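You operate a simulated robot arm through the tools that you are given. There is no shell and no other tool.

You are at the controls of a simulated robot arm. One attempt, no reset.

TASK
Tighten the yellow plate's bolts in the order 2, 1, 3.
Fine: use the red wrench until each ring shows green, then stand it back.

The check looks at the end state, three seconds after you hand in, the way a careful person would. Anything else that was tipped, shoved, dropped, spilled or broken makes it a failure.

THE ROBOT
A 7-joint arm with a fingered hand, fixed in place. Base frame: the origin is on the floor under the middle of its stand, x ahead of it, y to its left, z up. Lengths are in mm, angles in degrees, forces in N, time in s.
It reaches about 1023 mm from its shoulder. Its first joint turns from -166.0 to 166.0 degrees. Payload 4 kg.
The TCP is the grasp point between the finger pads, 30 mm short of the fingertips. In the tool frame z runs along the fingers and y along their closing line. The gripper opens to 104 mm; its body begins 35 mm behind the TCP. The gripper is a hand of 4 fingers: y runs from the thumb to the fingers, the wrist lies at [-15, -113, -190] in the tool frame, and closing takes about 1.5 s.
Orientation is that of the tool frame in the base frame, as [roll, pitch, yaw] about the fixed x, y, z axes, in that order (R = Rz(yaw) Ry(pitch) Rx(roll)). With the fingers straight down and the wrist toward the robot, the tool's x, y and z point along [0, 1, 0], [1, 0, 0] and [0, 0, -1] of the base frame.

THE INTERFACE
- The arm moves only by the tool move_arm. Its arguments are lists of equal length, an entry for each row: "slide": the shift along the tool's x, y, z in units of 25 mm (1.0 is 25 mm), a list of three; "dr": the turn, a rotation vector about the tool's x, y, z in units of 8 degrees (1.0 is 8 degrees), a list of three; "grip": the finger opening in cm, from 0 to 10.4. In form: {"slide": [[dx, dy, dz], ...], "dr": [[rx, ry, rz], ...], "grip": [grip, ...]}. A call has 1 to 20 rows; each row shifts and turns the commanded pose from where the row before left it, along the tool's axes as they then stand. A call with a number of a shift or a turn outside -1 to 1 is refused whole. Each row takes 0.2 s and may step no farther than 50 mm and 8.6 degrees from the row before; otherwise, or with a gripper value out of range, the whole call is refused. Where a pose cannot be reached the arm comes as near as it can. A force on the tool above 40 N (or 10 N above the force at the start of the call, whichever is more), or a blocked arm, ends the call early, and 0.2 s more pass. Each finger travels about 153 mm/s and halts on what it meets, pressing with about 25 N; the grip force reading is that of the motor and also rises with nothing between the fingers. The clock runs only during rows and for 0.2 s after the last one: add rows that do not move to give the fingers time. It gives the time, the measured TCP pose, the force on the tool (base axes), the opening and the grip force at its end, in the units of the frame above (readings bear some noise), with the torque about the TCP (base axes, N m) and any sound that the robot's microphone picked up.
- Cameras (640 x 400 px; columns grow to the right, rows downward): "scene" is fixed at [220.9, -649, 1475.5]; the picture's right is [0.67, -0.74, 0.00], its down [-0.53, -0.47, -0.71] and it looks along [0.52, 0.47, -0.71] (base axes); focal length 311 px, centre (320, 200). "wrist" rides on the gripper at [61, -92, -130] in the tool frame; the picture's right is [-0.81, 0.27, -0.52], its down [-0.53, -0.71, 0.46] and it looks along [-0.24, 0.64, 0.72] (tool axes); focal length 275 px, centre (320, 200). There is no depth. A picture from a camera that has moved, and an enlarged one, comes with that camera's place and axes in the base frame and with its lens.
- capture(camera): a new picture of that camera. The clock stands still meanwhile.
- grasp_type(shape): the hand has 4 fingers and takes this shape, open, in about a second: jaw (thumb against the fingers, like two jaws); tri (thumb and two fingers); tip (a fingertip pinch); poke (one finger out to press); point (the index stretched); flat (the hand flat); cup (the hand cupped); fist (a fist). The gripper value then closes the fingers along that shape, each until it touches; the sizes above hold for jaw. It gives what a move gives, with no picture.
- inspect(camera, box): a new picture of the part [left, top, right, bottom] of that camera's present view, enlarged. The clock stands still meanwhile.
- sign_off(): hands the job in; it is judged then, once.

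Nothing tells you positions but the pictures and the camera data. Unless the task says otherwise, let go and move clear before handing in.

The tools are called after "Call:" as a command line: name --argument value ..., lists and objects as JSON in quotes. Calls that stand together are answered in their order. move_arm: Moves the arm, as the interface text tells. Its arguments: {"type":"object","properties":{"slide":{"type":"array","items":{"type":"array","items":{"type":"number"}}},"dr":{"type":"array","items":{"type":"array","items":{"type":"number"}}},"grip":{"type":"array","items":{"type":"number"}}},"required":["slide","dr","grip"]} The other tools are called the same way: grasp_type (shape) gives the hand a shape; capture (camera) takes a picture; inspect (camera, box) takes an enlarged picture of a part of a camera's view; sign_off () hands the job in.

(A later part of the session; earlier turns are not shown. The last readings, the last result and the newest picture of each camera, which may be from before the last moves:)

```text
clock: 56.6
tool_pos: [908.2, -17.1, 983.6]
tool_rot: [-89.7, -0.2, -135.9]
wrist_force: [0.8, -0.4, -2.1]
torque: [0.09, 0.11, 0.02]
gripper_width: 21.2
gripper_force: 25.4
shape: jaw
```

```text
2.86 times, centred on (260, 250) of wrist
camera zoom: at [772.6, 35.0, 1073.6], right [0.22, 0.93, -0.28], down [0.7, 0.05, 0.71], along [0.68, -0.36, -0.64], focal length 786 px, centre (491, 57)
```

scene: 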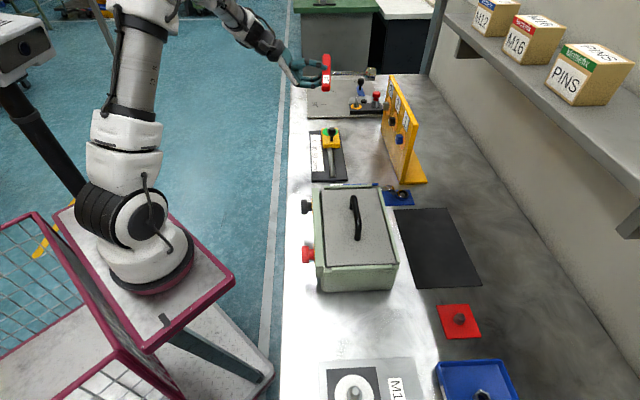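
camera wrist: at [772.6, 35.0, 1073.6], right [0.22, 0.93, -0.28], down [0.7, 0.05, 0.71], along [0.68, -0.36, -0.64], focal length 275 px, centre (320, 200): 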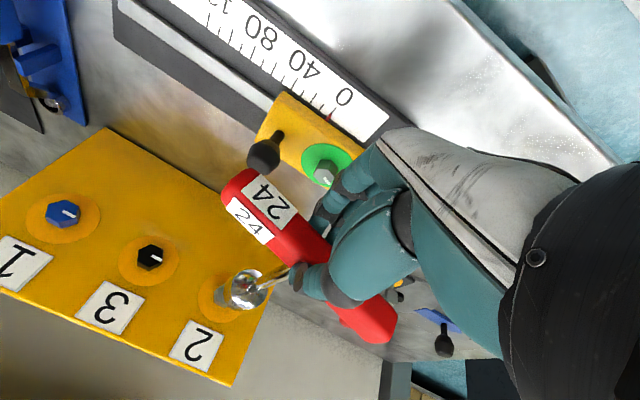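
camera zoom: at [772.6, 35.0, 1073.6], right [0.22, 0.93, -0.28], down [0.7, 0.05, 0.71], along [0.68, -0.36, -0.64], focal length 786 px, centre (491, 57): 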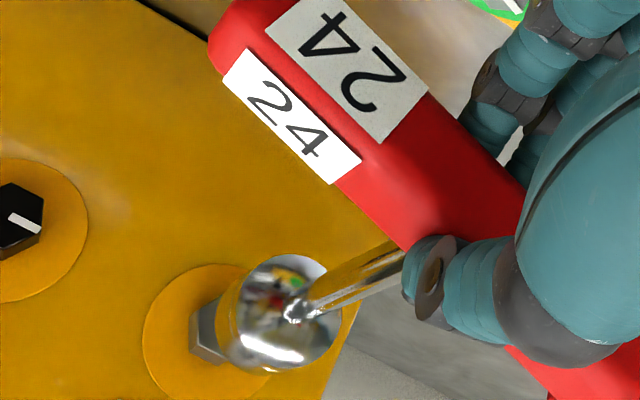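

The socket is in front of bolt 2. I'll zoom closely from both cameras to measure the remaining offset and the droop of the wrench.

Call:
inspect --camera "wrist" --box '[220, 230, 290, 290]'

Call:
inspect --camera "scene" --box '[340, 85, 412, 130]'

Call:
inspect --camera "wrist" --box '[190, 240, 270, 320]'

```text
6.67 times, centred on (255, 260) of wrist
camera zoom: at [772.6, 35.0, 1073.6], right [0.22, 0.93, -0.28], down [0.7, 0.05, 0.71], along [0.68, -0.36, -0.64], focal length 1835 px, centre (753, -200)
```

zoom: 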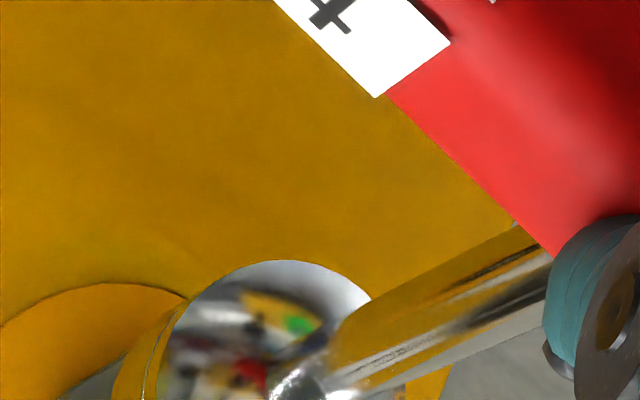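

```text
8.89 times, centred on (376, 108) of scene
camera zoom: at [220.9, -649.0, 1475.5], right [0.67, -0.74, 0.0], down [-0.53, -0.47, -0.71], along [0.52, 0.47, -0.71], focal length 2763 px, centre (-178, 1022)
```

zoom: 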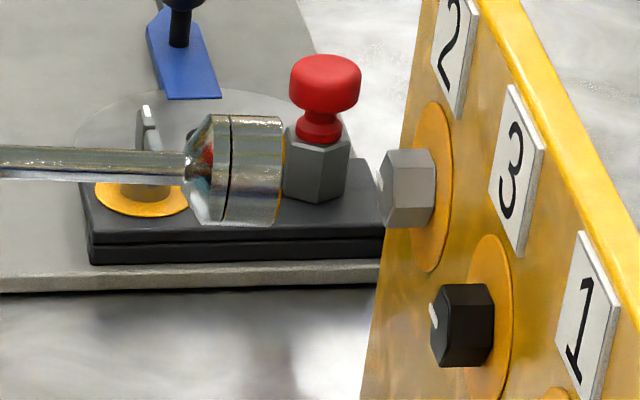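

```text
5.00 times, centred on (230, 280) of wrist
camera zoom: at [772.6, 35.0, 1073.6], right [0.22, 0.93, -0.28], down [0.7, 0.05, 0.71], along [0.68, -0.36, -0.64], focal length 1376 px, centre (770, -200)
```

zoom: 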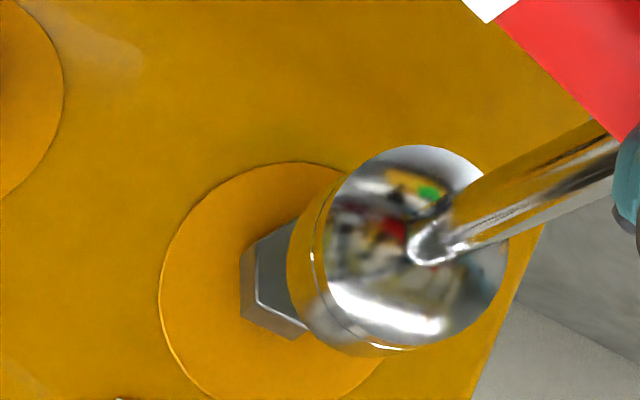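

Call:
inspect --camera "wrist" --box '[215, 270, 275, 320]'

Call:
inspect --camera "wrist" --box '[0, 180, 200, 320]'

```text
8.00 times, centred on (245, 295) of wrist
camera zoom: at [772.6, 35.0, 1073.6], right [0.22, 0.93, -0.28], down [0.7, 0.05, 0.71], along [0.68, -0.36, -0.64], focal length 2202 px, centre (920, -560)
```

zoom: 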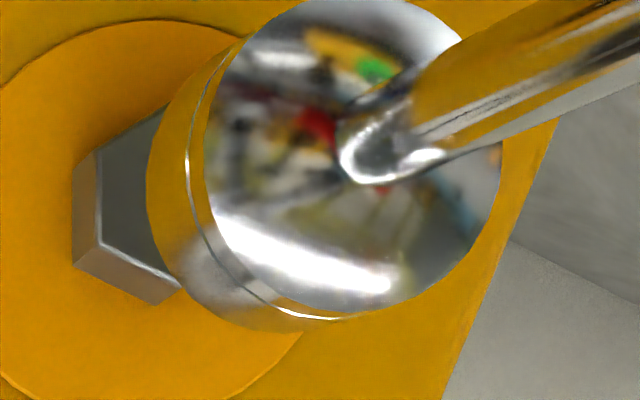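

```text
2.86 times, centred on (100, 250) of wrist
camera zoom: at [772.6, 35.0, 1073.6], right [0.22, 0.93, -0.28], down [0.7, 0.05, 0.71], along [0.68, -0.36, -0.64], focal length 786 px, centre (949, 57)
```

zoom: 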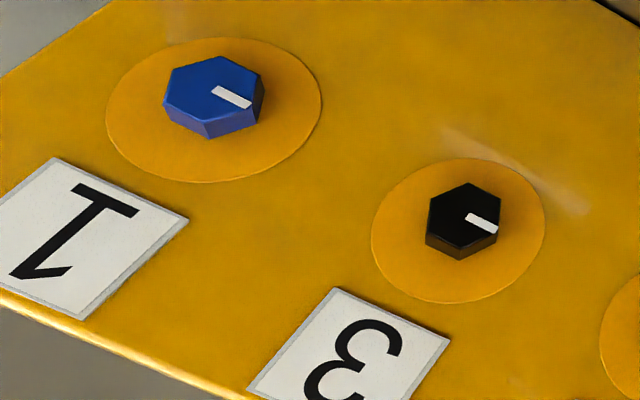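

Bolt 2's face is at about (9.5, 12, 227) in the tool frame and the socket mouth at about (3, 7, 182), with the shaft leaning about 3°. I'll correct the tilt and the lateral offset first, then re-check before moving in.

Call:
move_arm --slide '[[0, 0, 0], [0.32, 0.18, 0], [0.316, 0.188, 0], [0, 0, 0]]' --dr '[[0.17, -0.36, 0], [0, 0, 0], [0, 0, 0], [0, 0, 0]]' --grip '[1.0, 1.0, 1.0, 1.0]'

Call:
inspect --camera "wrist" --box '[200, 250, 280, 320]'

Call:
inspect --camera "scene" --box '[340, 85, 412, 130]'

```text
clock: 57.6
tool_pos: [898.1, -29.4, 972.8]
tool_rot: [-88.4, -0.3, -133.3]
wrist_force: [0.1, 0.2, -3.4]
torque: [0.1, 0.15, 0.02]
gripper_width: 21.2
gripper_force: 24.4
shape: jaw
```

```text
5.71 times, centred on (240, 285) of wrist
camera zoom: at [757.7, 18.1, 1060.5], right [0.18, 0.94, -0.29], down [0.68, 0.09, 0.72], along [0.71, -0.33, -0.62], focal length 1573 px, centre (777, -286)
```

zoom: 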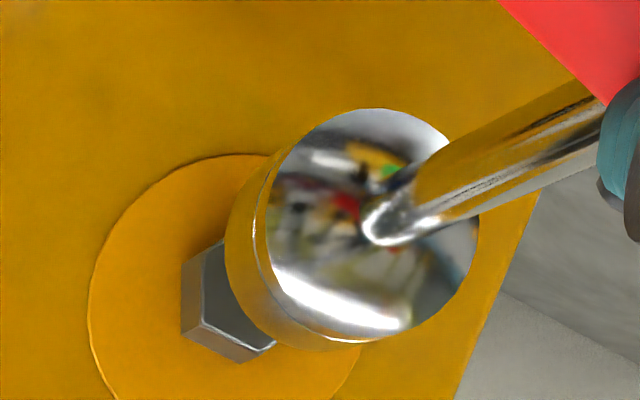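

```text
8.89 times, centred on (376, 108) of scene
camera zoom: at [220.9, -649.0, 1475.5], right [0.67, -0.74, 0.0], down [-0.53, -0.47, -0.71], along [0.52, 0.47, -0.71], focal length 2763 px, centre (-178, 1022)
```

zoom: 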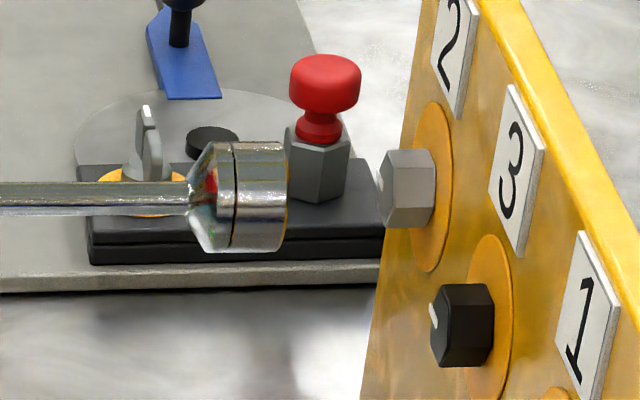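

Call:
inspect --camera "wrist" --box '[215, 270, 275, 320]'

```text
8.00 times, centred on (245, 295) of wrist
camera zoom: at [757.7, 18.1, 1060.5], right [0.18, 0.94, -0.29], down [0.68, 0.09, 0.72], along [0.71, -0.33, -0.62], focal length 2202 px, centre (920, -560)
```

zoom: 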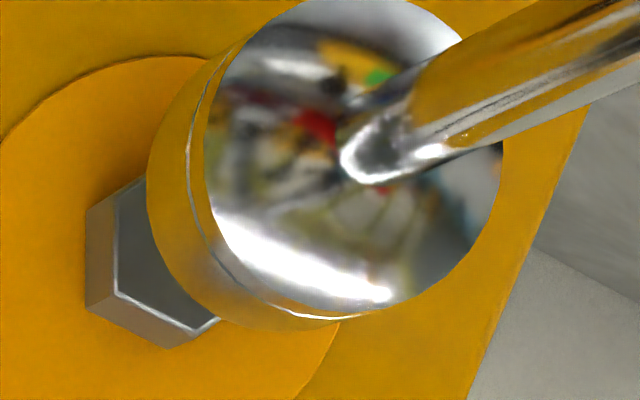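

Alignment is within about 2 mm. I'll trim that and advance about 35 mm toward bolt 2, then check again before engaging.

Call:
move_arm --slide '[[-0.04, -0.07, 0], [0.014, 0.007, 0.28], [0.014, 0.007, 0.28], [0.014, 0.007, 0.28], [0.014, 0.007, 0.28], [0.014, 0.007, 0.28], [0, 0, 0]]' --dr '[[0, 0, 0], [0, 0, 0], [0, 0, 0], [0, 0, 0], [0, 0, 0], [0, 0, 0], [0, 0, 0]]' --grip '[1.0, 1.0, 1.0, 1.0, 1.0, 1.0, 1.0]'

Call:
inspect --camera "wrist" --box '[215, 270, 275, 320]'

Call:
inspect --camera "scene" --box '[340, 85, 412, 130]'

```text
clock: 59.2
tool_pos: [921.4, -53.0, 974.9]
tool_rot: [-88.3, -0.3, -133.1]
wrist_force: [0.2, 1.1, -3.0]
torque: [0.14, 0.1, -0.01]
gripper_width: 21.0
gripper_force: 24.9
shape: jaw
```

```text
8.00 times, centred on (245, 295) of wrist
camera zoom: at [782.2, -6.2, 1062.1], right [0.18, 0.94, -0.29], down [0.68, 0.09, 0.72], along [0.71, -0.33, -0.63], focal length 2202 px, centre (920, -560)
```

zoom: 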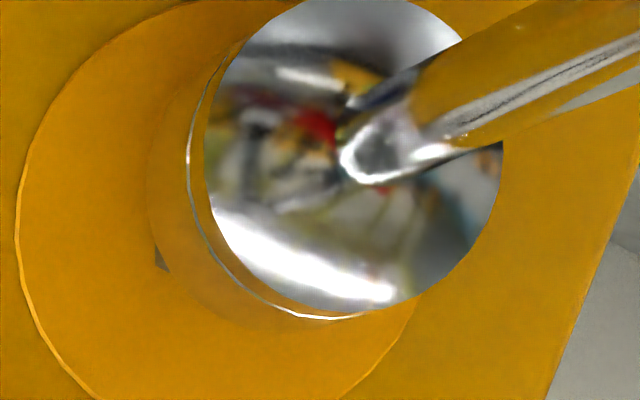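

```text
8.89 times, centred on (376, 108) of scene
camera zoom: at [220.9, -649.0, 1475.5], right [0.67, -0.74, 0.0], down [-0.53, -0.47, -0.71], along [0.52, 0.47, -0.71], focal length 2763 px, centre (-178, 1022)
```

zoom: 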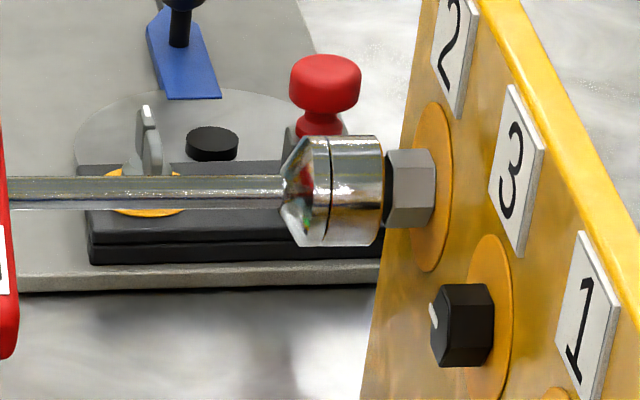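

The socket mouth is now right at the bolt head and centred in both views. I'll ease it on in small steps, watching the force.

Call:
move_arm --slide '[[0.007, 0.003, 0.14], [0.007, 0.003, 0.14], [0.007, 0.003, 0.14], [0, 0, 0]]' --dr '[[0, 0, 0], [0, 0, 0], [0, 0, 0], [0, 0, 0]]' --grip '[1.0, 1.0, 1.0, 1.0]'

Call:
inspect --camera "scene" --box '[340, 85, 412, 130]'

Call:
inspect --camera "wrist" --box '[200, 250, 280, 320]'

```text
clock: 60.2
tool_pos: [929.4, -60.4, 974.8]
tool_rot: [-88.4, -0.3, -133.0]
wrist_force: [-0.1, 1.0, -3.0]
torque: [0.09, 0.12, -0.02]
gripper_width: 21.2
gripper_force: 24.8
shape: jaw
```

```text
8.89 times, centred on (376, 108) of scene
camera zoom: at [220.9, -649.0, 1475.5], right [0.67, -0.74, 0.0], down [-0.53, -0.47, -0.71], along [0.52, 0.47, -0.71], focal length 2763 px, centre (-178, 1022)
```

zoom: 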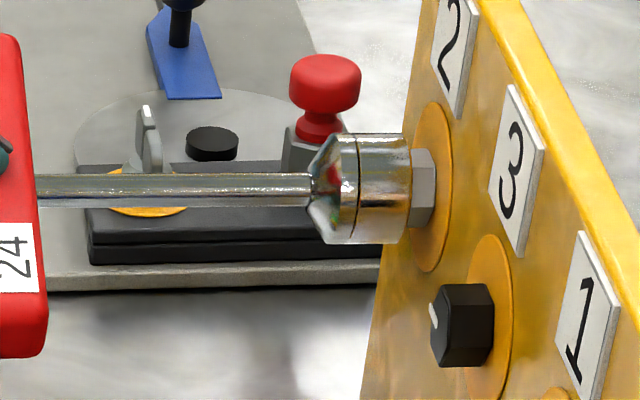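

```text
5.71 times, centred on (240, 285) of wrist
camera zoom: at [789.9, -13.0, 1062.3], right [0.18, 0.94, -0.29], down [0.68, 0.09, 0.72], along [0.71, -0.33, -0.63], focal length 1573 px, centre (777, -286)
```

zoom: 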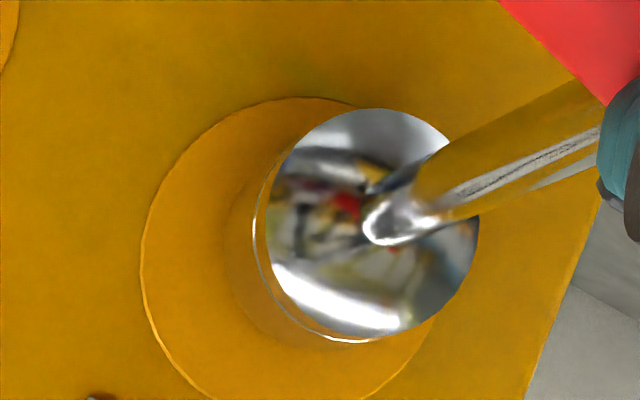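

Call:
move_arm --slide '[[0.005, 0.002, 0.1], [0.005, 0.002, 0.1], [0.004, 0.002, 0.08], [0, 0, 0]]' --dr '[[0, 0, 0], [0, 0, 0], [0, 0, 0], [0, 0, 0]]' --grip '[1.0, 1.0, 1.0, 1.0]'

Call:
inspect --camera "scene" --box '[340, 85, 412, 130]'

```text
clock: 61.2
tool_pos: [931.3, -62.8, 975.3]
tool_rot: [-88.3, -0.3, -133.2]
wrist_force: [-34.0, 13.8, -7.4]
torque: [0.1, 0.32, -0.33]
gripper_width: 23.9
gripper_force: 25.0
shape: jaw
```

```text
8.89 times, centred on (376, 108) of scene
camera zoom: at [220.9, -649.0, 1475.5], right [0.67, -0.74, 0.0], down [-0.53, -0.47, -0.71], along [0.52, 0.47, -0.71], focal length 2763 px, centre (-178, 1022)
```

zoom: 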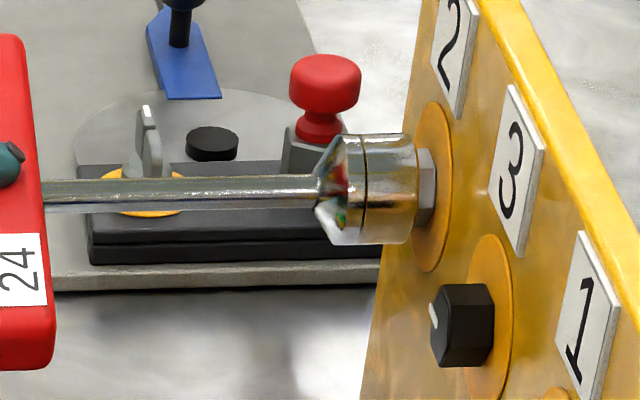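

The socket seated about 13 mm deep and bottomed out at 36 N. I'll back off slightly to relieve the push, then begin turning clockwise in small steps.

Call:
move_arm --slide '[[0, 0, -0.06], [0, 0, -0.05], [0, 0, 0]]' --dr '[[0, 0, 0], [0, 0, 0], [0, 0, 0]]' --grip '[1.0, 1.0, 1.0]'

Call:
inspect --camera "scene" --box '[320, 75, 412, 135]'

Call:
inspect --camera "wrist" --box '[190, 140, 420, 340]'

```text
clock: 62.0
tool_pos: [932.7, -64.3, 974.8]
tool_rot: [-88.4, -0.2, -133.0]
wrist_force: [-30.4, 12.4, -8.6]
torque: [0.12, 0.34, -0.28]
gripper_width: 23.9
gripper_force: 24.8
shape: jaw
```

```text
6.67 times, centred on (366, 105) of scene
camera zoom: at [220.9, -649.0, 1475.5], right [0.67, -0.74, 0.0], down [-0.53, -0.47, -0.71], along [0.52, 0.47, -0.71], focal length 2072 px, centre (13, 833)
```

zoom: 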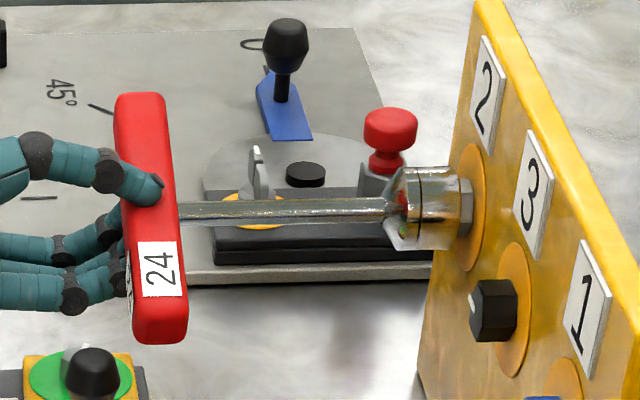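

```text
2.00 times, centred on (305, 240) of wrist
camera zoom: at [792.7, -16.4, 1062.6], right [0.18, 0.94, -0.29], down [0.68, 0.09, 0.72], along [0.71, -0.33, -0.62], focal length 551 px, centre (350, 120)
```

zoom: 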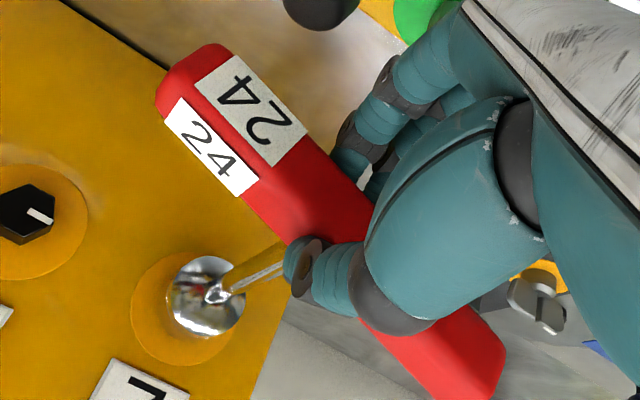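

Call:
move_arm --slide '[[0, 0, -0.06], [0, 0, 0]]' --dr '[[0, 0, 0], [0, 0, 0]]' --grip '[1.0, 1.0]'

Call:
move_arm --slide '[[0.0135, 0.034, 0], [0.0135, 0.034, 0], [0, 0, 0]]' --dr '[[0.047, 0.022, 0.936], [0.047, 0.022, 0.936], [0, 0, 0]]' --grip '[1.0, 1.0, 1.0]'

Call:
inspect --camera "scene" --box '[320, 75, 412, 135]'

Call:
inspect --camera "wrist" --box '[190, 140, 420, 340]'

```text
clock: 62.6
tool_pos: [930.4, -64.2, 975.1]
tool_rot: [-88.3, -0.2, -133.2]
wrist_force: [-15.9, 9.4, -8.8]
torque: [0.13, 0.3, -0.1]
gripper_width: 23.7
gripper_force: 24.9
shape: jaw
```

```text
clock: 63.5
tool_pos: [930.4, -62.7, 972.7]
tool_rot: [-87.5, 14.8, -133.0]
wrist_force: [-22.4, 6.9, -1.7]
torque: [-0.16, 0.23, -0.2]
gripper_width: 23.4
gripper_force: 25.1
shape: jaw
```

```text
6.67 times, centred on (366, 105) of scene
camera zoom: at [220.9, -649.0, 1475.5], right [0.67, -0.74, 0.0], down [-0.53, -0.47, -0.71], along [0.52, 0.47, -0.71], focal length 2072 px, centre (13, 833)
```

zoom: 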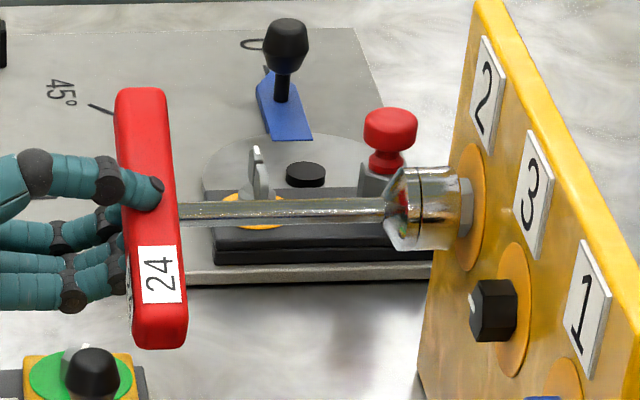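

```text
2.00 times, centred on (305, 240) of wrist
camera zoom: at [776.1, -32.0, 1039.6], right [0.22, 0.97, -0.08], down [0.53, -0.05, 0.84], along [0.82, -0.23, -0.53], focal length 551 px, centre (350, 120)
```

zoom: 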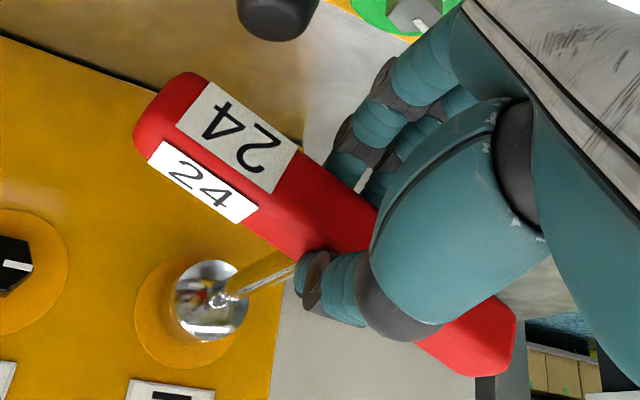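

The hand turned 15° and the handle is taking up slack in the grip; the ring is still orange. I'll continue turning.

Call:
move_arm --slide '[[0.0135, 0.034, 0], [0.0135, 0.034, 0], [0.0135, 0.034, 0], [0.0135, 0.034, 0], [0, 0, 0]]' --dr '[[0.047, 0.022, 0.936], [0.047, 0.022, 0.936], [0.047, 0.022, 0.936], [0.047, 0.022, 0.936], [0, 0, 0]]' --grip '[1.0, 1.0, 1.0, 1.0, 1.0]'

Call:
inspect --camera "scene" --box '[320, 75, 412, 135]'

Call:
inspect --camera "wrist" --box '[190, 140, 420, 340]'

```text
clock: 64.7
tool_pos: [930.5, -65.3, 967.4]
tool_rot: [-85.6, 44.7, -132.1]
wrist_force: [-19.6, -5.3, -12.1]
torque: [-0.24, 0.53, -0.26]
gripper_width: 21.6
gripper_force: 25.4
shape: jaw
```

```text
6.67 times, centred on (366, 105) of scene
camera zoom: at [220.9, -649.0, 1475.5], right [0.67, -0.74, 0.0], down [-0.53, -0.47, -0.71], along [0.52, 0.47, -0.71], focal length 2072 px, centre (13, 833)
```

zoom: 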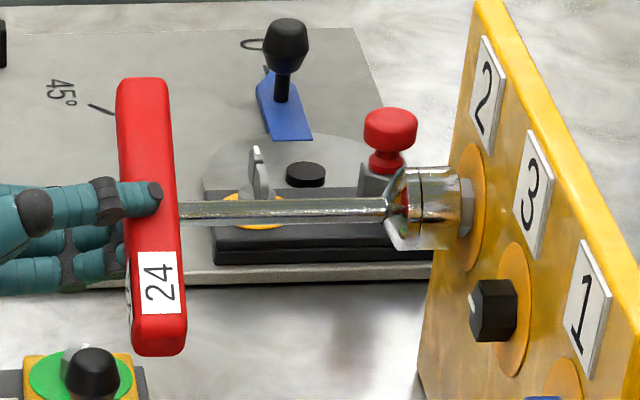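

```text
2.00 times, centred on (305, 240) of wrist
camera zoom: at [760.1, -48.1, 981.7], right [0.16, 0.92, 0.35], down [0.2, -0.37, 0.91], along [0.97, -0.08, -0.24], focal length 551 px, centre (350, 120)
```

zoom: 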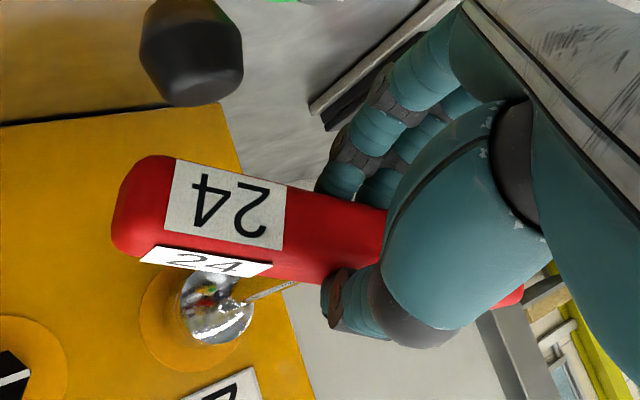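

The grip has slipped about 38° while the wrench itself turned only about 7°, with a reaction torque of 0.55 N·m. I'll turn a little more to see whether the handle lodges against the fingers and the wrench starts to follow.

Call:
move_arm --slide '[[0.0135, 0.034, 0], [0.0135, 0.034, 0], [0, 0, 0]]' --dr '[[0.047, 0.022, 0.936], [0.047, 0.022, 0.936], [0, 0, 0]]' --grip '[1.0, 1.0, 1.0]'

Call:
inspect --camera "scene" --box '[320, 75, 412, 135]'

Call:
inspect --camera "wrist" --box '[190, 140, 420, 340]'

Call:
inspect --camera "scene" --box '[376, 95, 396, 120]'

```text
clock: 65.5
tool_pos: [931.7, -63.5, 965.6]
tool_rot: [-83.4, 59.5, -130.2]
wrist_force: [-17.0, -9.5, -21.9]
torque: [-0.14, 0.91, -0.17]
gripper_width: 20.5
gripper_force: 25.3
shape: jaw
```

```text
6.67 times, centred on (366, 105) of scene
camera zoom: at [220.9, -649.0, 1475.5], right [0.67, -0.74, 0.0], down [-0.53, -0.47, -0.71], along [0.52, 0.47, -0.71], focal length 2072 px, centre (13, 833)
```

zoom: 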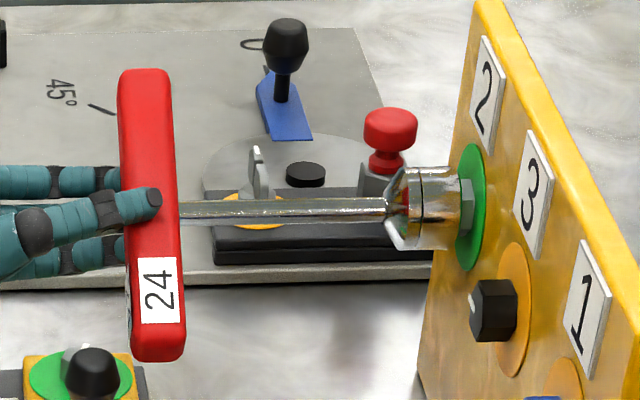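

```text
2.00 times, centred on (305, 240) of wrist
camera zoom: at [761.3, -47.3, 950.9], right [0.08, 0.84, 0.53], down [0.03, -0.53, 0.84], along [1.0, -0.05, -0.07], focal length 551 px, centre (350, 120)
```

zoom: 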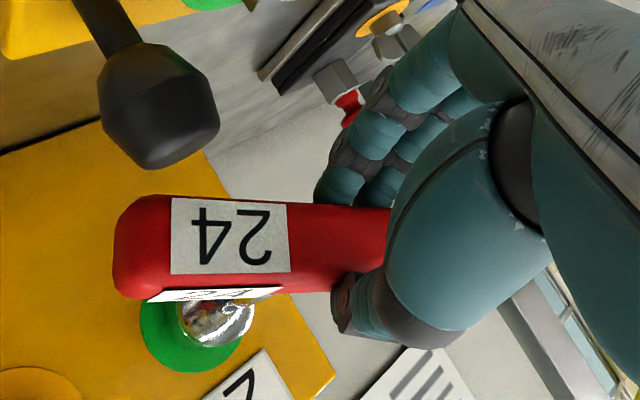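

```text
16.00 times, centred on (386, 108) of scene
camera zoom: at [220.9, -649.0, 1475.5], right [0.67, -0.74, 0.0], down [-0.53, -0.47, -0.71], along [0.52, 0.47, -0.71], focal length 4974 px, centre (-736, 1680)
```

zoom: 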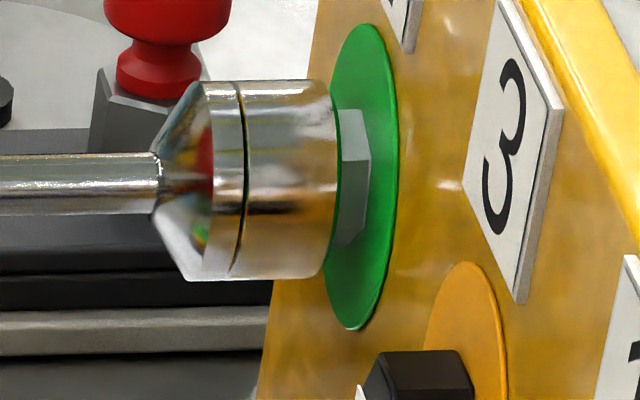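

Bolt 2's ring has turned green. I'll unwind the hand slightly to unload the torque without loosening the bolt.

Call:
move_arm --slide '[[-0.018, -0.032, 0], [0, 0, 0]]' --dr '[[-0.047, -0.022, -0.936], [0, 0, 0]]' --grip '[1.0, 1.0]'

Call:
inspect --camera "scene" --box '[320, 75, 412, 135]'

```text
clock: 66.0
tool_pos: [931.3, -63.8, 968.8]
tool_rot: [-84.7, 52.1, -131.2]
wrist_force: [-15.7, -6.9, -17.0]
torque: [-0.03, 0.56, -0.32]
gripper_width: 21.1
gripper_force: 25.0
shape: jaw
```

```text
6.67 times, centred on (366, 105) of scene
camera zoom: at [220.9, -649.0, 1475.5], right [0.67, -0.74, 0.0], down [-0.53, -0.47, -0.71], along [0.52, 0.47, -0.71], focal length 2072 px, centre (13, 833)
```

zoom: 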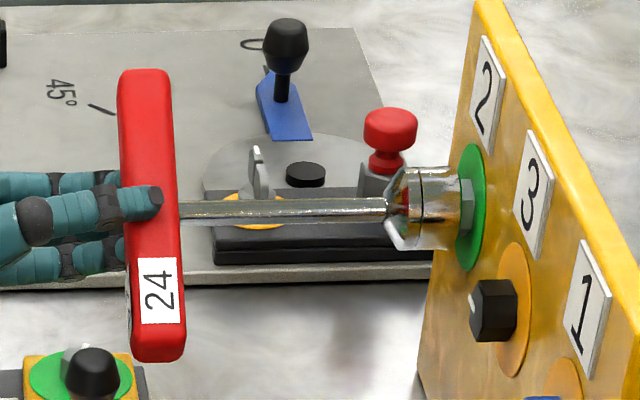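

Still green. I'll relieve the side load, about 3 mm, and pull straight off the bolt.

Call:
move_arm --slide '[[0.12, -0.02, 0], [-0.01, -0.0057, -0.2], [-0.01, -0.0057, -0.2], [-0.01, -0.0057, -0.2], [-0.01, -0.0057, -0.2], [-0.01, -0.0057, -0.2], [-0.01, -0.0057, -0.2], [-0.01, -0.0057, -0.2], [-0.01, -0.0057, -0.2], [-0.01, -0.0057, -0.2], [-0.01, -0.0057, -0.2]]' --dr '[[0, 0, 0], [0, 0, 0], [0, 0, 0], [0, 0, 0], [0, 0, 0], [0, 0, 0], [0, 0, 0], [0, 0, 0], [0, 0, 0], [0, 0, 0], [0, 0, 0]]' --grip '[1.0, 1.0, 1.0, 1.0, 1.0, 1.0, 1.0, 1.0, 1.0, 1.0, 1.0]'

Call:
inspect --camera "scene" --box '[310, 70, 412, 140]'

Call:
capture --camera "wrist"

```text
clock: 68.5
tool_pos: [895.1, -29.4, 964.1]
tool_rot: [-84.5, 52.1, -131.1]
wrist_force: [4.8, -2.9, -1.1]
torque: [-0.25, -0.1, 0.26]
gripper_width: 20.7
gripper_force: 25.5
shape: jaw
```

```text
5.71 times, centred on (361, 105) of scene
camera zoom: at [220.9, -649.0, 1475.5], right [0.67, -0.74, 0.0], down [-0.53, -0.47, -0.71], along [0.52, 0.47, -0.71], focal length 1776 px, centre (86, 743)
```

zoom: 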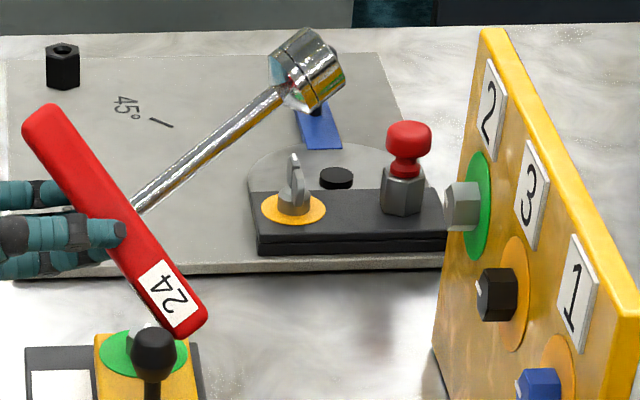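

```text
taken
camera wrist: at [724.2, -12.5, 963.6], right [0.12, 0.89, 0.44], down [0.11, -0.45, 0.88], along [0.99, -0.06, -0.16], focal length 275 px, centre (320, 200)
```

wrist: 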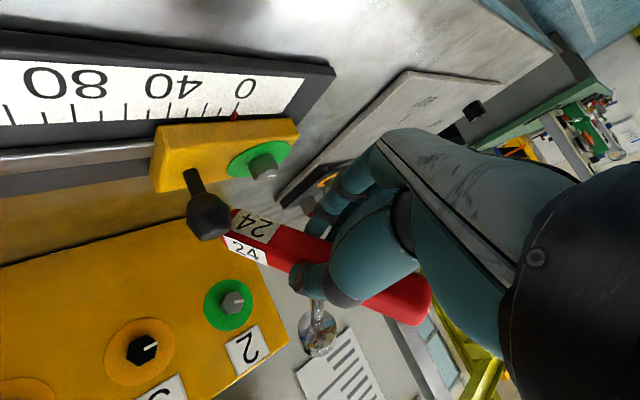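

Pulling back, the lower handle end met the slide stage's knob and the wrench rotated in my grip. I need to see exactly what is touching before moving again.

Call:
inspect --camera "scene" --box '[280, 60, 440, 210]'

Call:
inspect --camera "wrist" --box '[140, 120, 460, 360]'

Call:
inspect --camera "scene" --box '[310, 90, 360, 150]'

```text
2.67 times, centred on (360, 135) of scene
camera zoom: at [220.9, -649.0, 1475.5], right [0.67, -0.74, 0.0], down [-0.53, -0.47, -0.71], along [0.52, 0.47, -0.71], focal length 829 px, centre (213, 373)
```

zoom: 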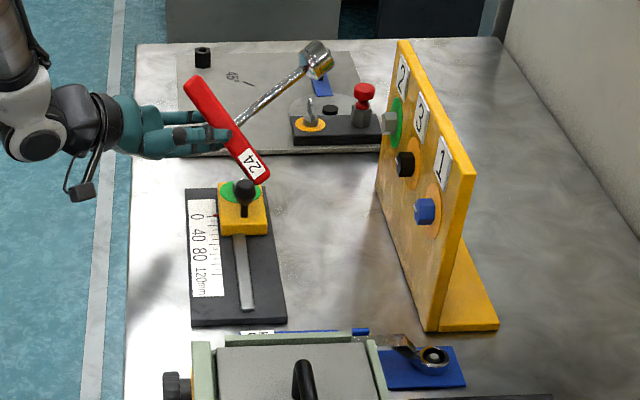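

```text
1.67 times, centred on (300, 240) of wrist
camera zoom: at [724.2, -12.5, 963.6], right [0.12, 0.89, 0.44], down [0.11, -0.45, 0.88], along [0.99, -0.06, -0.16], focal length 459 px, centre (353, 133)
```

zoom: 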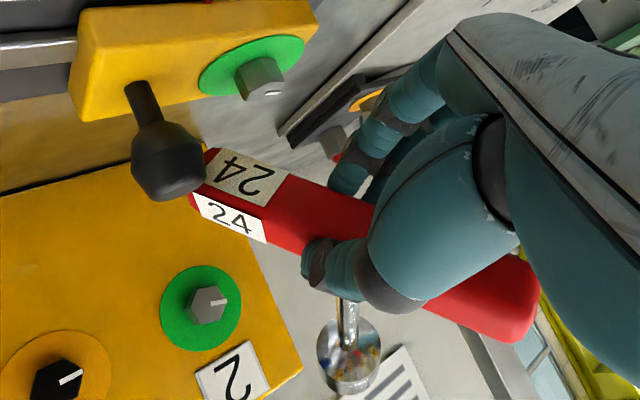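

```text
6.67 times, centred on (335, 120) of scene
camera zoom: at [220.9, -649.0, 1475.5], right [0.67, -0.74, 0.0], down [-0.53, -0.47, -0.71], along [0.52, 0.47, -0.71], focal length 2072 px, centre (220, 733)
```

zoom: 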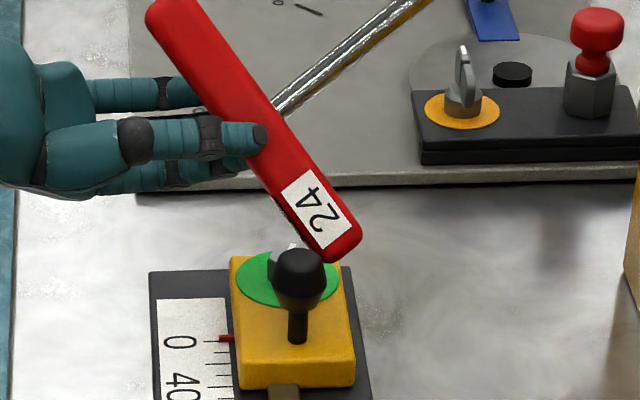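

The slide stage looks unmoved, still at 0, with only the handle end resting against its knob. I'll move slightly forward, away from the knob, and then straight up.

Call:
move_arm --slide '[[0.01, 0.006, 0.2], [0.01, 0.006, 0.2], [-0.315, -0.245, 0.022], [-0.631, -0.49, 0.045], [-0.631, -0.49, 0.045], [-0.631, -0.49, 0.045], [-0.631, -0.49, 0.045], [0, 0, 0]]' --dr '[[0, 0, 0], [0, 0, 0], [0, 0, 0], [0, 0, 0], [0, 0, 0], [0, 0, 0], [0, 0, 0], [0, 0, 0]]' --grip '[1.0, 1.0, 1.0, 1.0, 1.0, 1.0, 1.0, 1.0]'

Call:
inspect --camera "scene" --box '[280, 30, 440, 210]'

Call:
inspect --camera "wrist" --box '[140, 120, 460, 360]'

```text
clock: 70.2
tool_pos: [902.3, -37.4, 1055.5]
tool_rot: [-84.5, 52.0, -131.0]
wrist_force: [-0.2, 0.1, -2.9]
torque: [0.1, 0.14, -0.04]
gripper_width: 20.4
gripper_force: 25.3
shape: jaw
```

```text
2.22 times, centred on (360, 120) of scene
camera zoom: at [220.9, -649.0, 1475.5], right [0.67, -0.74, 0.0], down [-0.53, -0.47, -0.71], along [0.52, 0.47, -0.71], focal length 691 px, centre (231, 378)
```

zoom: 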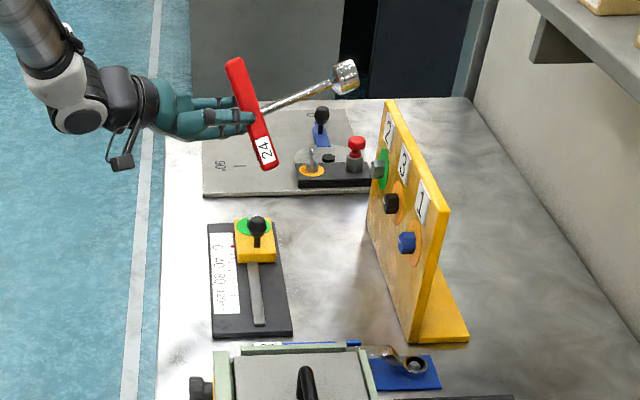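

```text
1.67 times, centred on (300, 240) of wrist
camera zoom: at [731.4, -20.8, 1055.5], right [0.13, 0.89, 0.44], down [0.11, -0.45, 0.88], along [0.99, -0.06, -0.16], focal length 459 px, centre (353, 133)
```

zoom: 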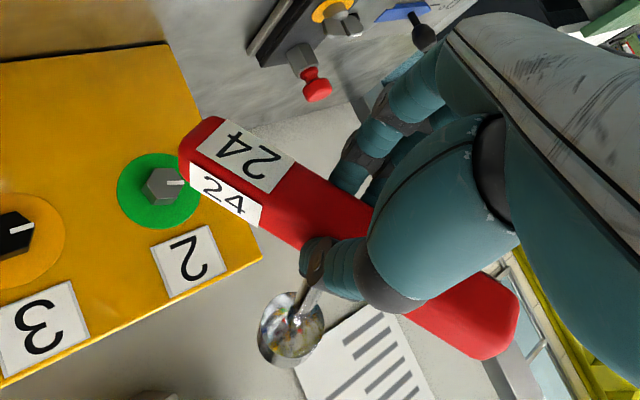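

Free and clear; bolt 2 is still green and the stage undisturbed. I'll measure how the wrench now sits in the hand.

Call:
inspect --camera "scene" --box '[325, 45, 375, 110]'

Call:
inspect --camera "wrist" --box '[220, 170, 330, 320]'

```text
6.15 times, centred on (350, 78) of scene
camera zoom: at [220.9, -649.0, 1475.5], right [0.67, -0.74, 0.0], down [-0.53, -0.47, -0.71], along [0.52, 0.47, -0.71], focal length 1913 px, centre (135, 954)
```

zoom: 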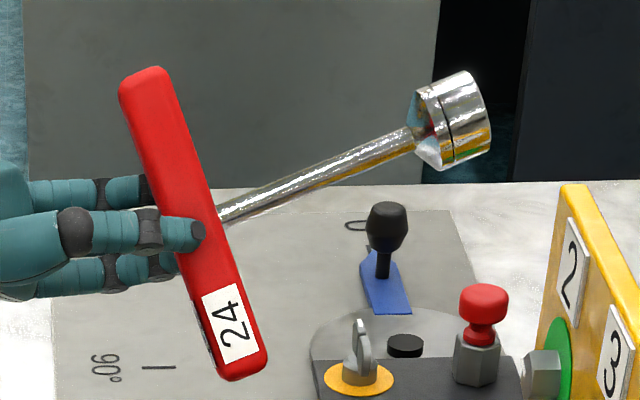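

```text
2.67 times, centred on (275, 245) of wrist
camera zoom: at [731.4, -20.8, 1055.5], right [0.13, 0.89, 0.44], down [0.11, -0.45, 0.88], along [0.99, -0.06, -0.16], focal length 734 px, centre (440, 80)
```

zoom: 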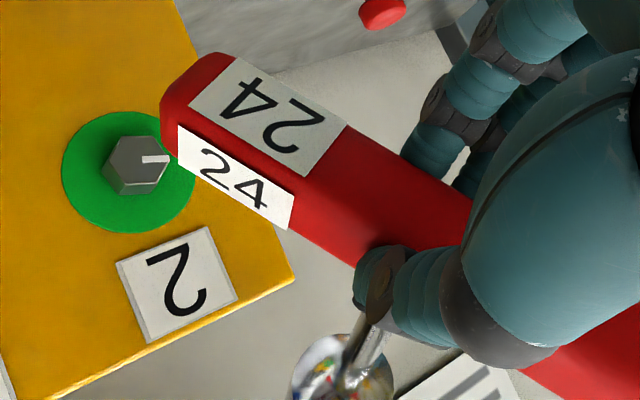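

The wrench now leans roughly 16° in the grip. The two views are best conditioned in the wrist-up posture, so I'll rotate back to it up here and then measure the lean properly.

Call:
move_arm --slide '[[0, 0, 0], [0, 0, 0], [0, 0, 0], [0, 0, 0], [0, 0, 0], [0, 0, 0], [0, 0, 0]]' --dr '[[0, 0, -0.929], [0, 0, -0.929], [0, 0, -0.929], [0, 0, -0.929], [0, 0, -0.929], [0, 0, -0.929], [0, 0, -0.929]]' --grip '[1.0, 1.0, 1.0, 1.0, 1.0, 1.0, 1.0]'

Call:
inspect --camera "scene" --box '[310, 35, 410, 115]'

Call:
inspect --camera "wrist" --box '[140, 140, 400, 340]'

```text
clock: 71.8
tool_pos: [902.9, -36.2, 1055.6]
tool_rot: [-86.6, 0.2, -135.4]
wrist_force: [0.0, 0.3, -2.3]
torque: [0.08, 0.08, -0.02]
gripper_width: 20.6
gripper_force: 25.0
shape: jaw
```

```text
5.00 times, centred on (360, 75) of scene
camera zoom: at [220.9, -649.0, 1475.5], right [0.67, -0.74, 0.0], down [-0.53, -0.47, -0.71], along [0.52, 0.47, -0.71], focal length 1554 px, centre (120, 825)
```

zoom: 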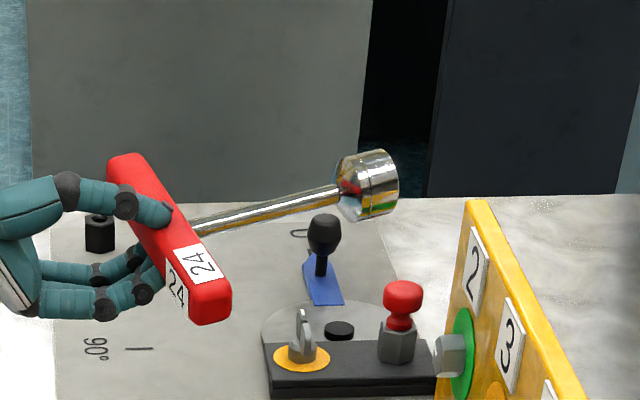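

```text
2.00 times, centred on (270, 240) of wrist
camera zoom: at [763.1, 17.9, 1138.8], right [0.23, 0.93, -0.3], down [0.67, 0.08, 0.74], along [0.71, -0.37, -0.6], focal length 551 px, centre (420, 120)
```

zoom: 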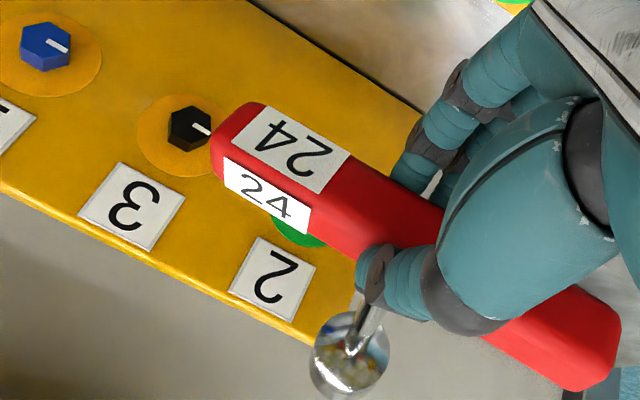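

Call:
inspect --camera "scene" --box '[328, 60, 384, 102]'

Call:
inspect --camera "wrist" --box '[270, 240, 350, 330]'

Call:
inspect --camera "wrist" --box '[230, 180, 330, 260]'

```text
9.52 times, centred on (356, 81) of scene
camera zoom: at [220.9, -649.0, 1475.5], right [0.67, -0.74, 0.0], down [-0.53, -0.47, -0.71], along [0.52, 0.47, -0.71], focal length 2960 px, centre (-23, 1333)
```

zoom: 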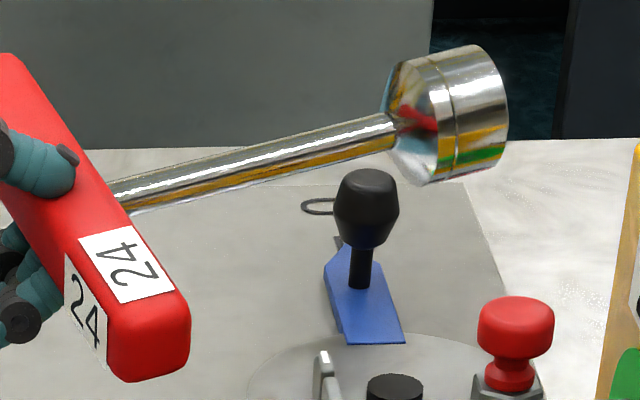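

```text
4.44 times, centred on (310, 285) of wrist
camera zoom: at [763.1, 17.9, 1138.8], right [0.23, 0.93, -0.3], down [0.67, 0.08, 0.74], along [0.71, -0.37, -0.6], focal length 1224 px, centre (364, -178)
```

zoom: 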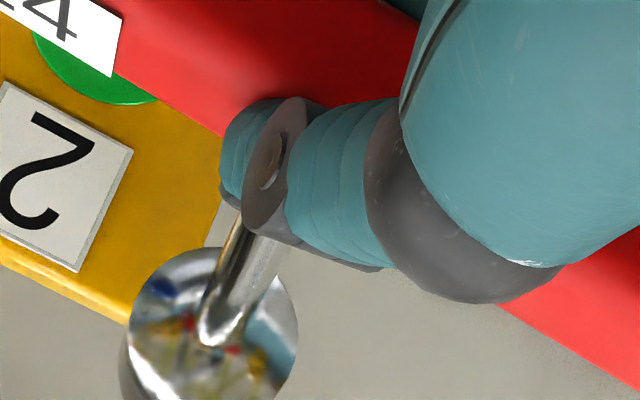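

```text
5.00 times, centred on (280, 220) of wrist
camera zoom: at [763.1, 17.9, 1138.8], right [0.23, 0.93, -0.3], down [0.67, 0.08, 0.74], along [0.71, -0.37, -0.6], focal length 1376 px, centre (520, 100)
```

zoom: 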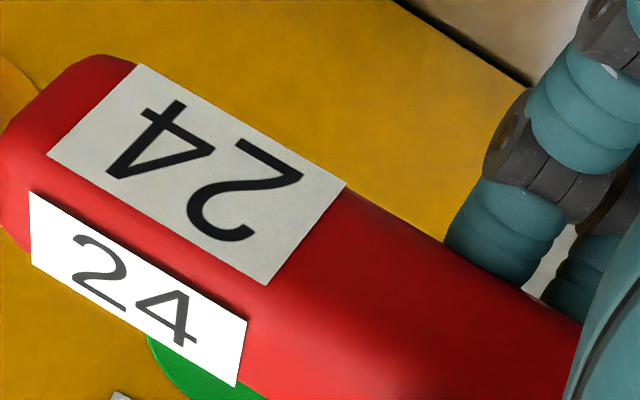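

In the wrist-up posture the two views agree: the shaft leans 19° in the grip, about tool y, with the mouth at about (-54, 5, 175). I'll rotate the tool so the shaft points along the plate normal, then move over in front of bolt 1.

Call:
move_arm --slide '[[0, 0, 0], [0, 0, 0], [0, 0, 0], [0.768, 0.007, 0.209], [0.768, 0.007, 0.209], [0.768, 0.007, 0.209], [0.768, 0.007, 0.209], [0.768, 0.007, 0.209], [0.768, 0.007, 0.209], [0.768, 0.007, 0.209], [0.768, 0.007, 0.209], [0.768, 0.007, 0.209], [0, 0, 0]]' --dr '[[-0.1525, 0.802, -0.0463], [-0.1525, 0.802, -0.0463], [-0.1525, 0.802, -0.0463], [0, 0, 0], [0, 0, 0], [0, 0, 0], [0, 0, 0], [0, 0, 0], [0, 0, 0], [0, 0, 0], [0, 0, 0], [0, 0, 0], [0, 0, 0]]' --grip '[1.0, 1.0, 1.0, 1.0, 1.0, 1.0, 1.0, 1.0, 1.0, 1.0, 1.0, 1.0, 1.0]'

Call:
inspect --camera "scene" --box '[280, 60, 440, 210]'

Call:
capture --camera "wrist"

```text
clock: 74.7
tool_pos: [765.2, -153.4, 1052.8]
tool_rot: [-90.3, -0.3, -154.6]
wrist_force: [0.1, -0.7, -2.7]
torque: [0.14, 0.08, 0.03]
gripper_width: 20.5
gripper_force: 25.5
shape: jaw
```

```text
2.67 times, centred on (360, 135) of scene
camera zoom: at [220.9, -649.0, 1475.5], right [0.67, -0.74, 0.0], down [-0.53, -0.47, -0.71], along [0.52, 0.47, -0.71], focal length 829 px, centre (213, 373)
```

zoom: 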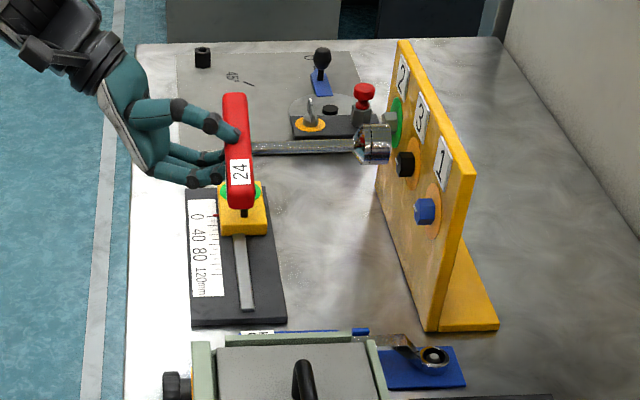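

```text
taken
camera wrist: at [654.8, -61.4, 1145.1], right [0.51, 0.82, -0.28], down [0.68, -0.18, 0.71], along [0.53, -0.55, -0.65], focal length 275 px, centre (320, 200)
```

wrist: 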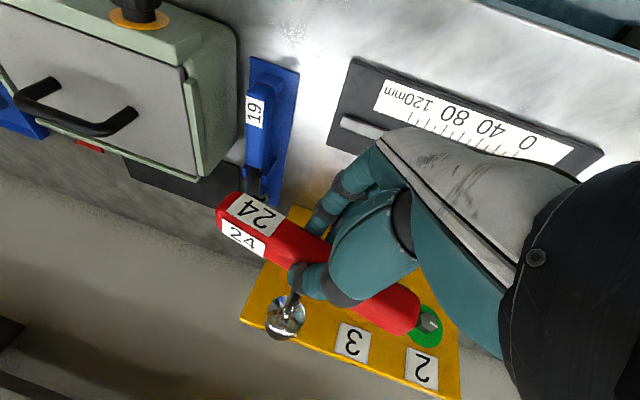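

The shaft is now along the plate normal, and I'm in front of bolt 1. Lowering to just above bolt height.

Call:
move_arm --slide '[[0, 0.6, 0], [0, 0.6, 0], [0, 0.6, 0], [0, 0.6, 0], [0, 0.3, 0], [0, 0, 0]]' --dr '[[0, 0, 0], [0, 0, 0], [0, 0, 0], [0, 0, 0], [0, 0, 0], [0, 0, 0]]' --grip '[1.0, 1.0, 1.0, 1.0, 1.0, 1.0]'

Call:
inspect --camera "scene" --box '[325, 105, 415, 165]'

Call:
inspect --camera "wrist" --box '[190, 230, 350, 350]'

```text
clock: 76.0
tool_pos: [764.2, -152.2, 987.8]
tool_rot: [-90.4, -0.4, -154.6]
wrist_force: [-0.6, -0.1, -2.8]
torque: [0.1, 0.13, 0.01]
gripper_width: 20.4
gripper_force: 24.9
shape: jaw
```

```text
6.67 times, centred on (370, 135) of scene
camera zoom: at [220.9, -649.0, 1475.5], right [0.67, -0.74, 0.0], down [-0.53, -0.47, -0.71], along [0.52, 0.47, -0.71], focal length 2072 px, centre (-13, 633)
```

zoom: 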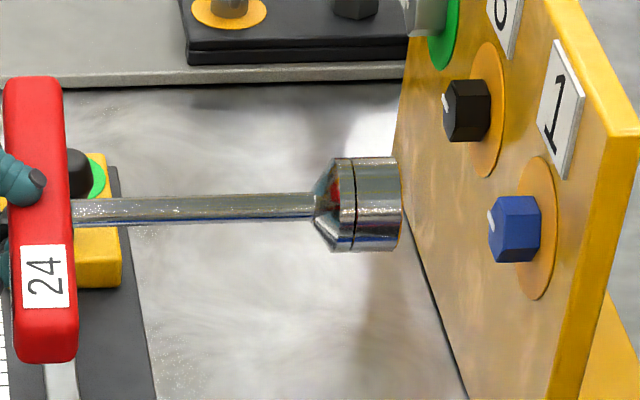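

```text
3.33 times, centred on (270, 290) of wrist
camera zoom: at [652.8, -60.2, 1079.2], right [0.51, 0.82, -0.28], down [0.68, -0.18, 0.71], along [0.53, -0.55, -0.65], focal length 918 px, centre (487, -100)
```

zoom: 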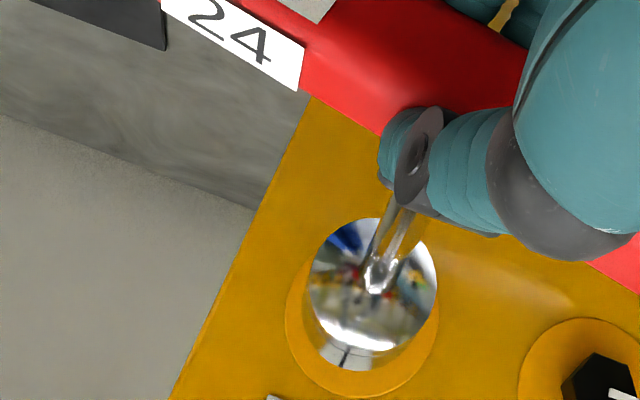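

Relative measurements from both cameras agree that the socket needs to drop about 16 mm and shift about 3 mm. I'll apply that and re-check.

Call:
move_arm --slide '[[-0.065, 0.31, 0], [-0.065, 0.31, 0], [0, 0, 0]]' --dr '[[0, 0, 0], [0, 0, 0], [0, 0, 0]]' --grip '[1.0, 1.0, 1.0]'

Call:
inspect --camera "scene" --box '[325, 105, 415, 165]'

Call:
inspect --camera "wrist" --box '[220, 260, 320, 340]'

```text
clock: 76.8
tool_pos: [767.9, -149.0, 970.4]
tool_rot: [-90.2, -0.3, -154.6]
wrist_force: [-0.1, -0.3, -2.9]
torque: [0.1, 0.11, 0.01]
gripper_width: 20.5
gripper_force: 24.6
shape: jaw
```

```text
6.67 times, centred on (370, 135) of scene
camera zoom: at [220.9, -649.0, 1475.5], right [0.67, -0.74, 0.0], down [-0.53, -0.47, -0.71], along [0.52, 0.47, -0.71], focal length 2072 px, centre (-13, 633)
```

zoom: 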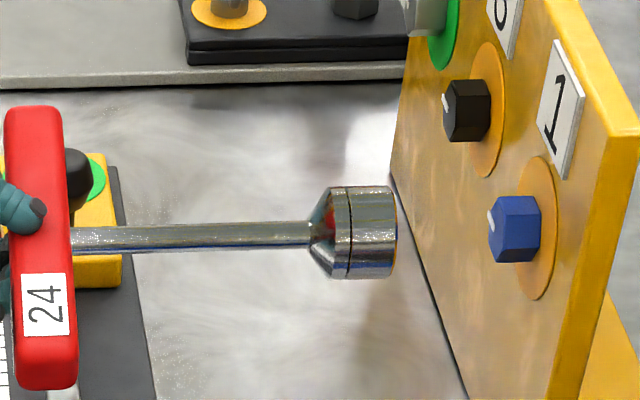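

```text
5.00 times, centred on (270, 300) of wrist
camera zoom: at [656.1, -58.0, 1062.6], right [0.51, 0.82, -0.28], down [0.68, -0.18, 0.71], along [0.53, -0.55, -0.65], focal length 1376 px, centre (570, -300)
```

zoom: 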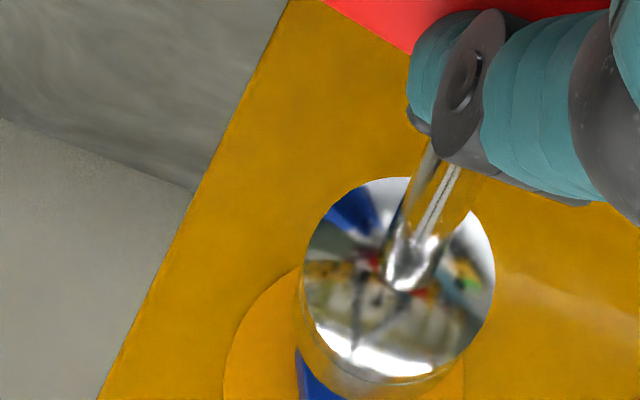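

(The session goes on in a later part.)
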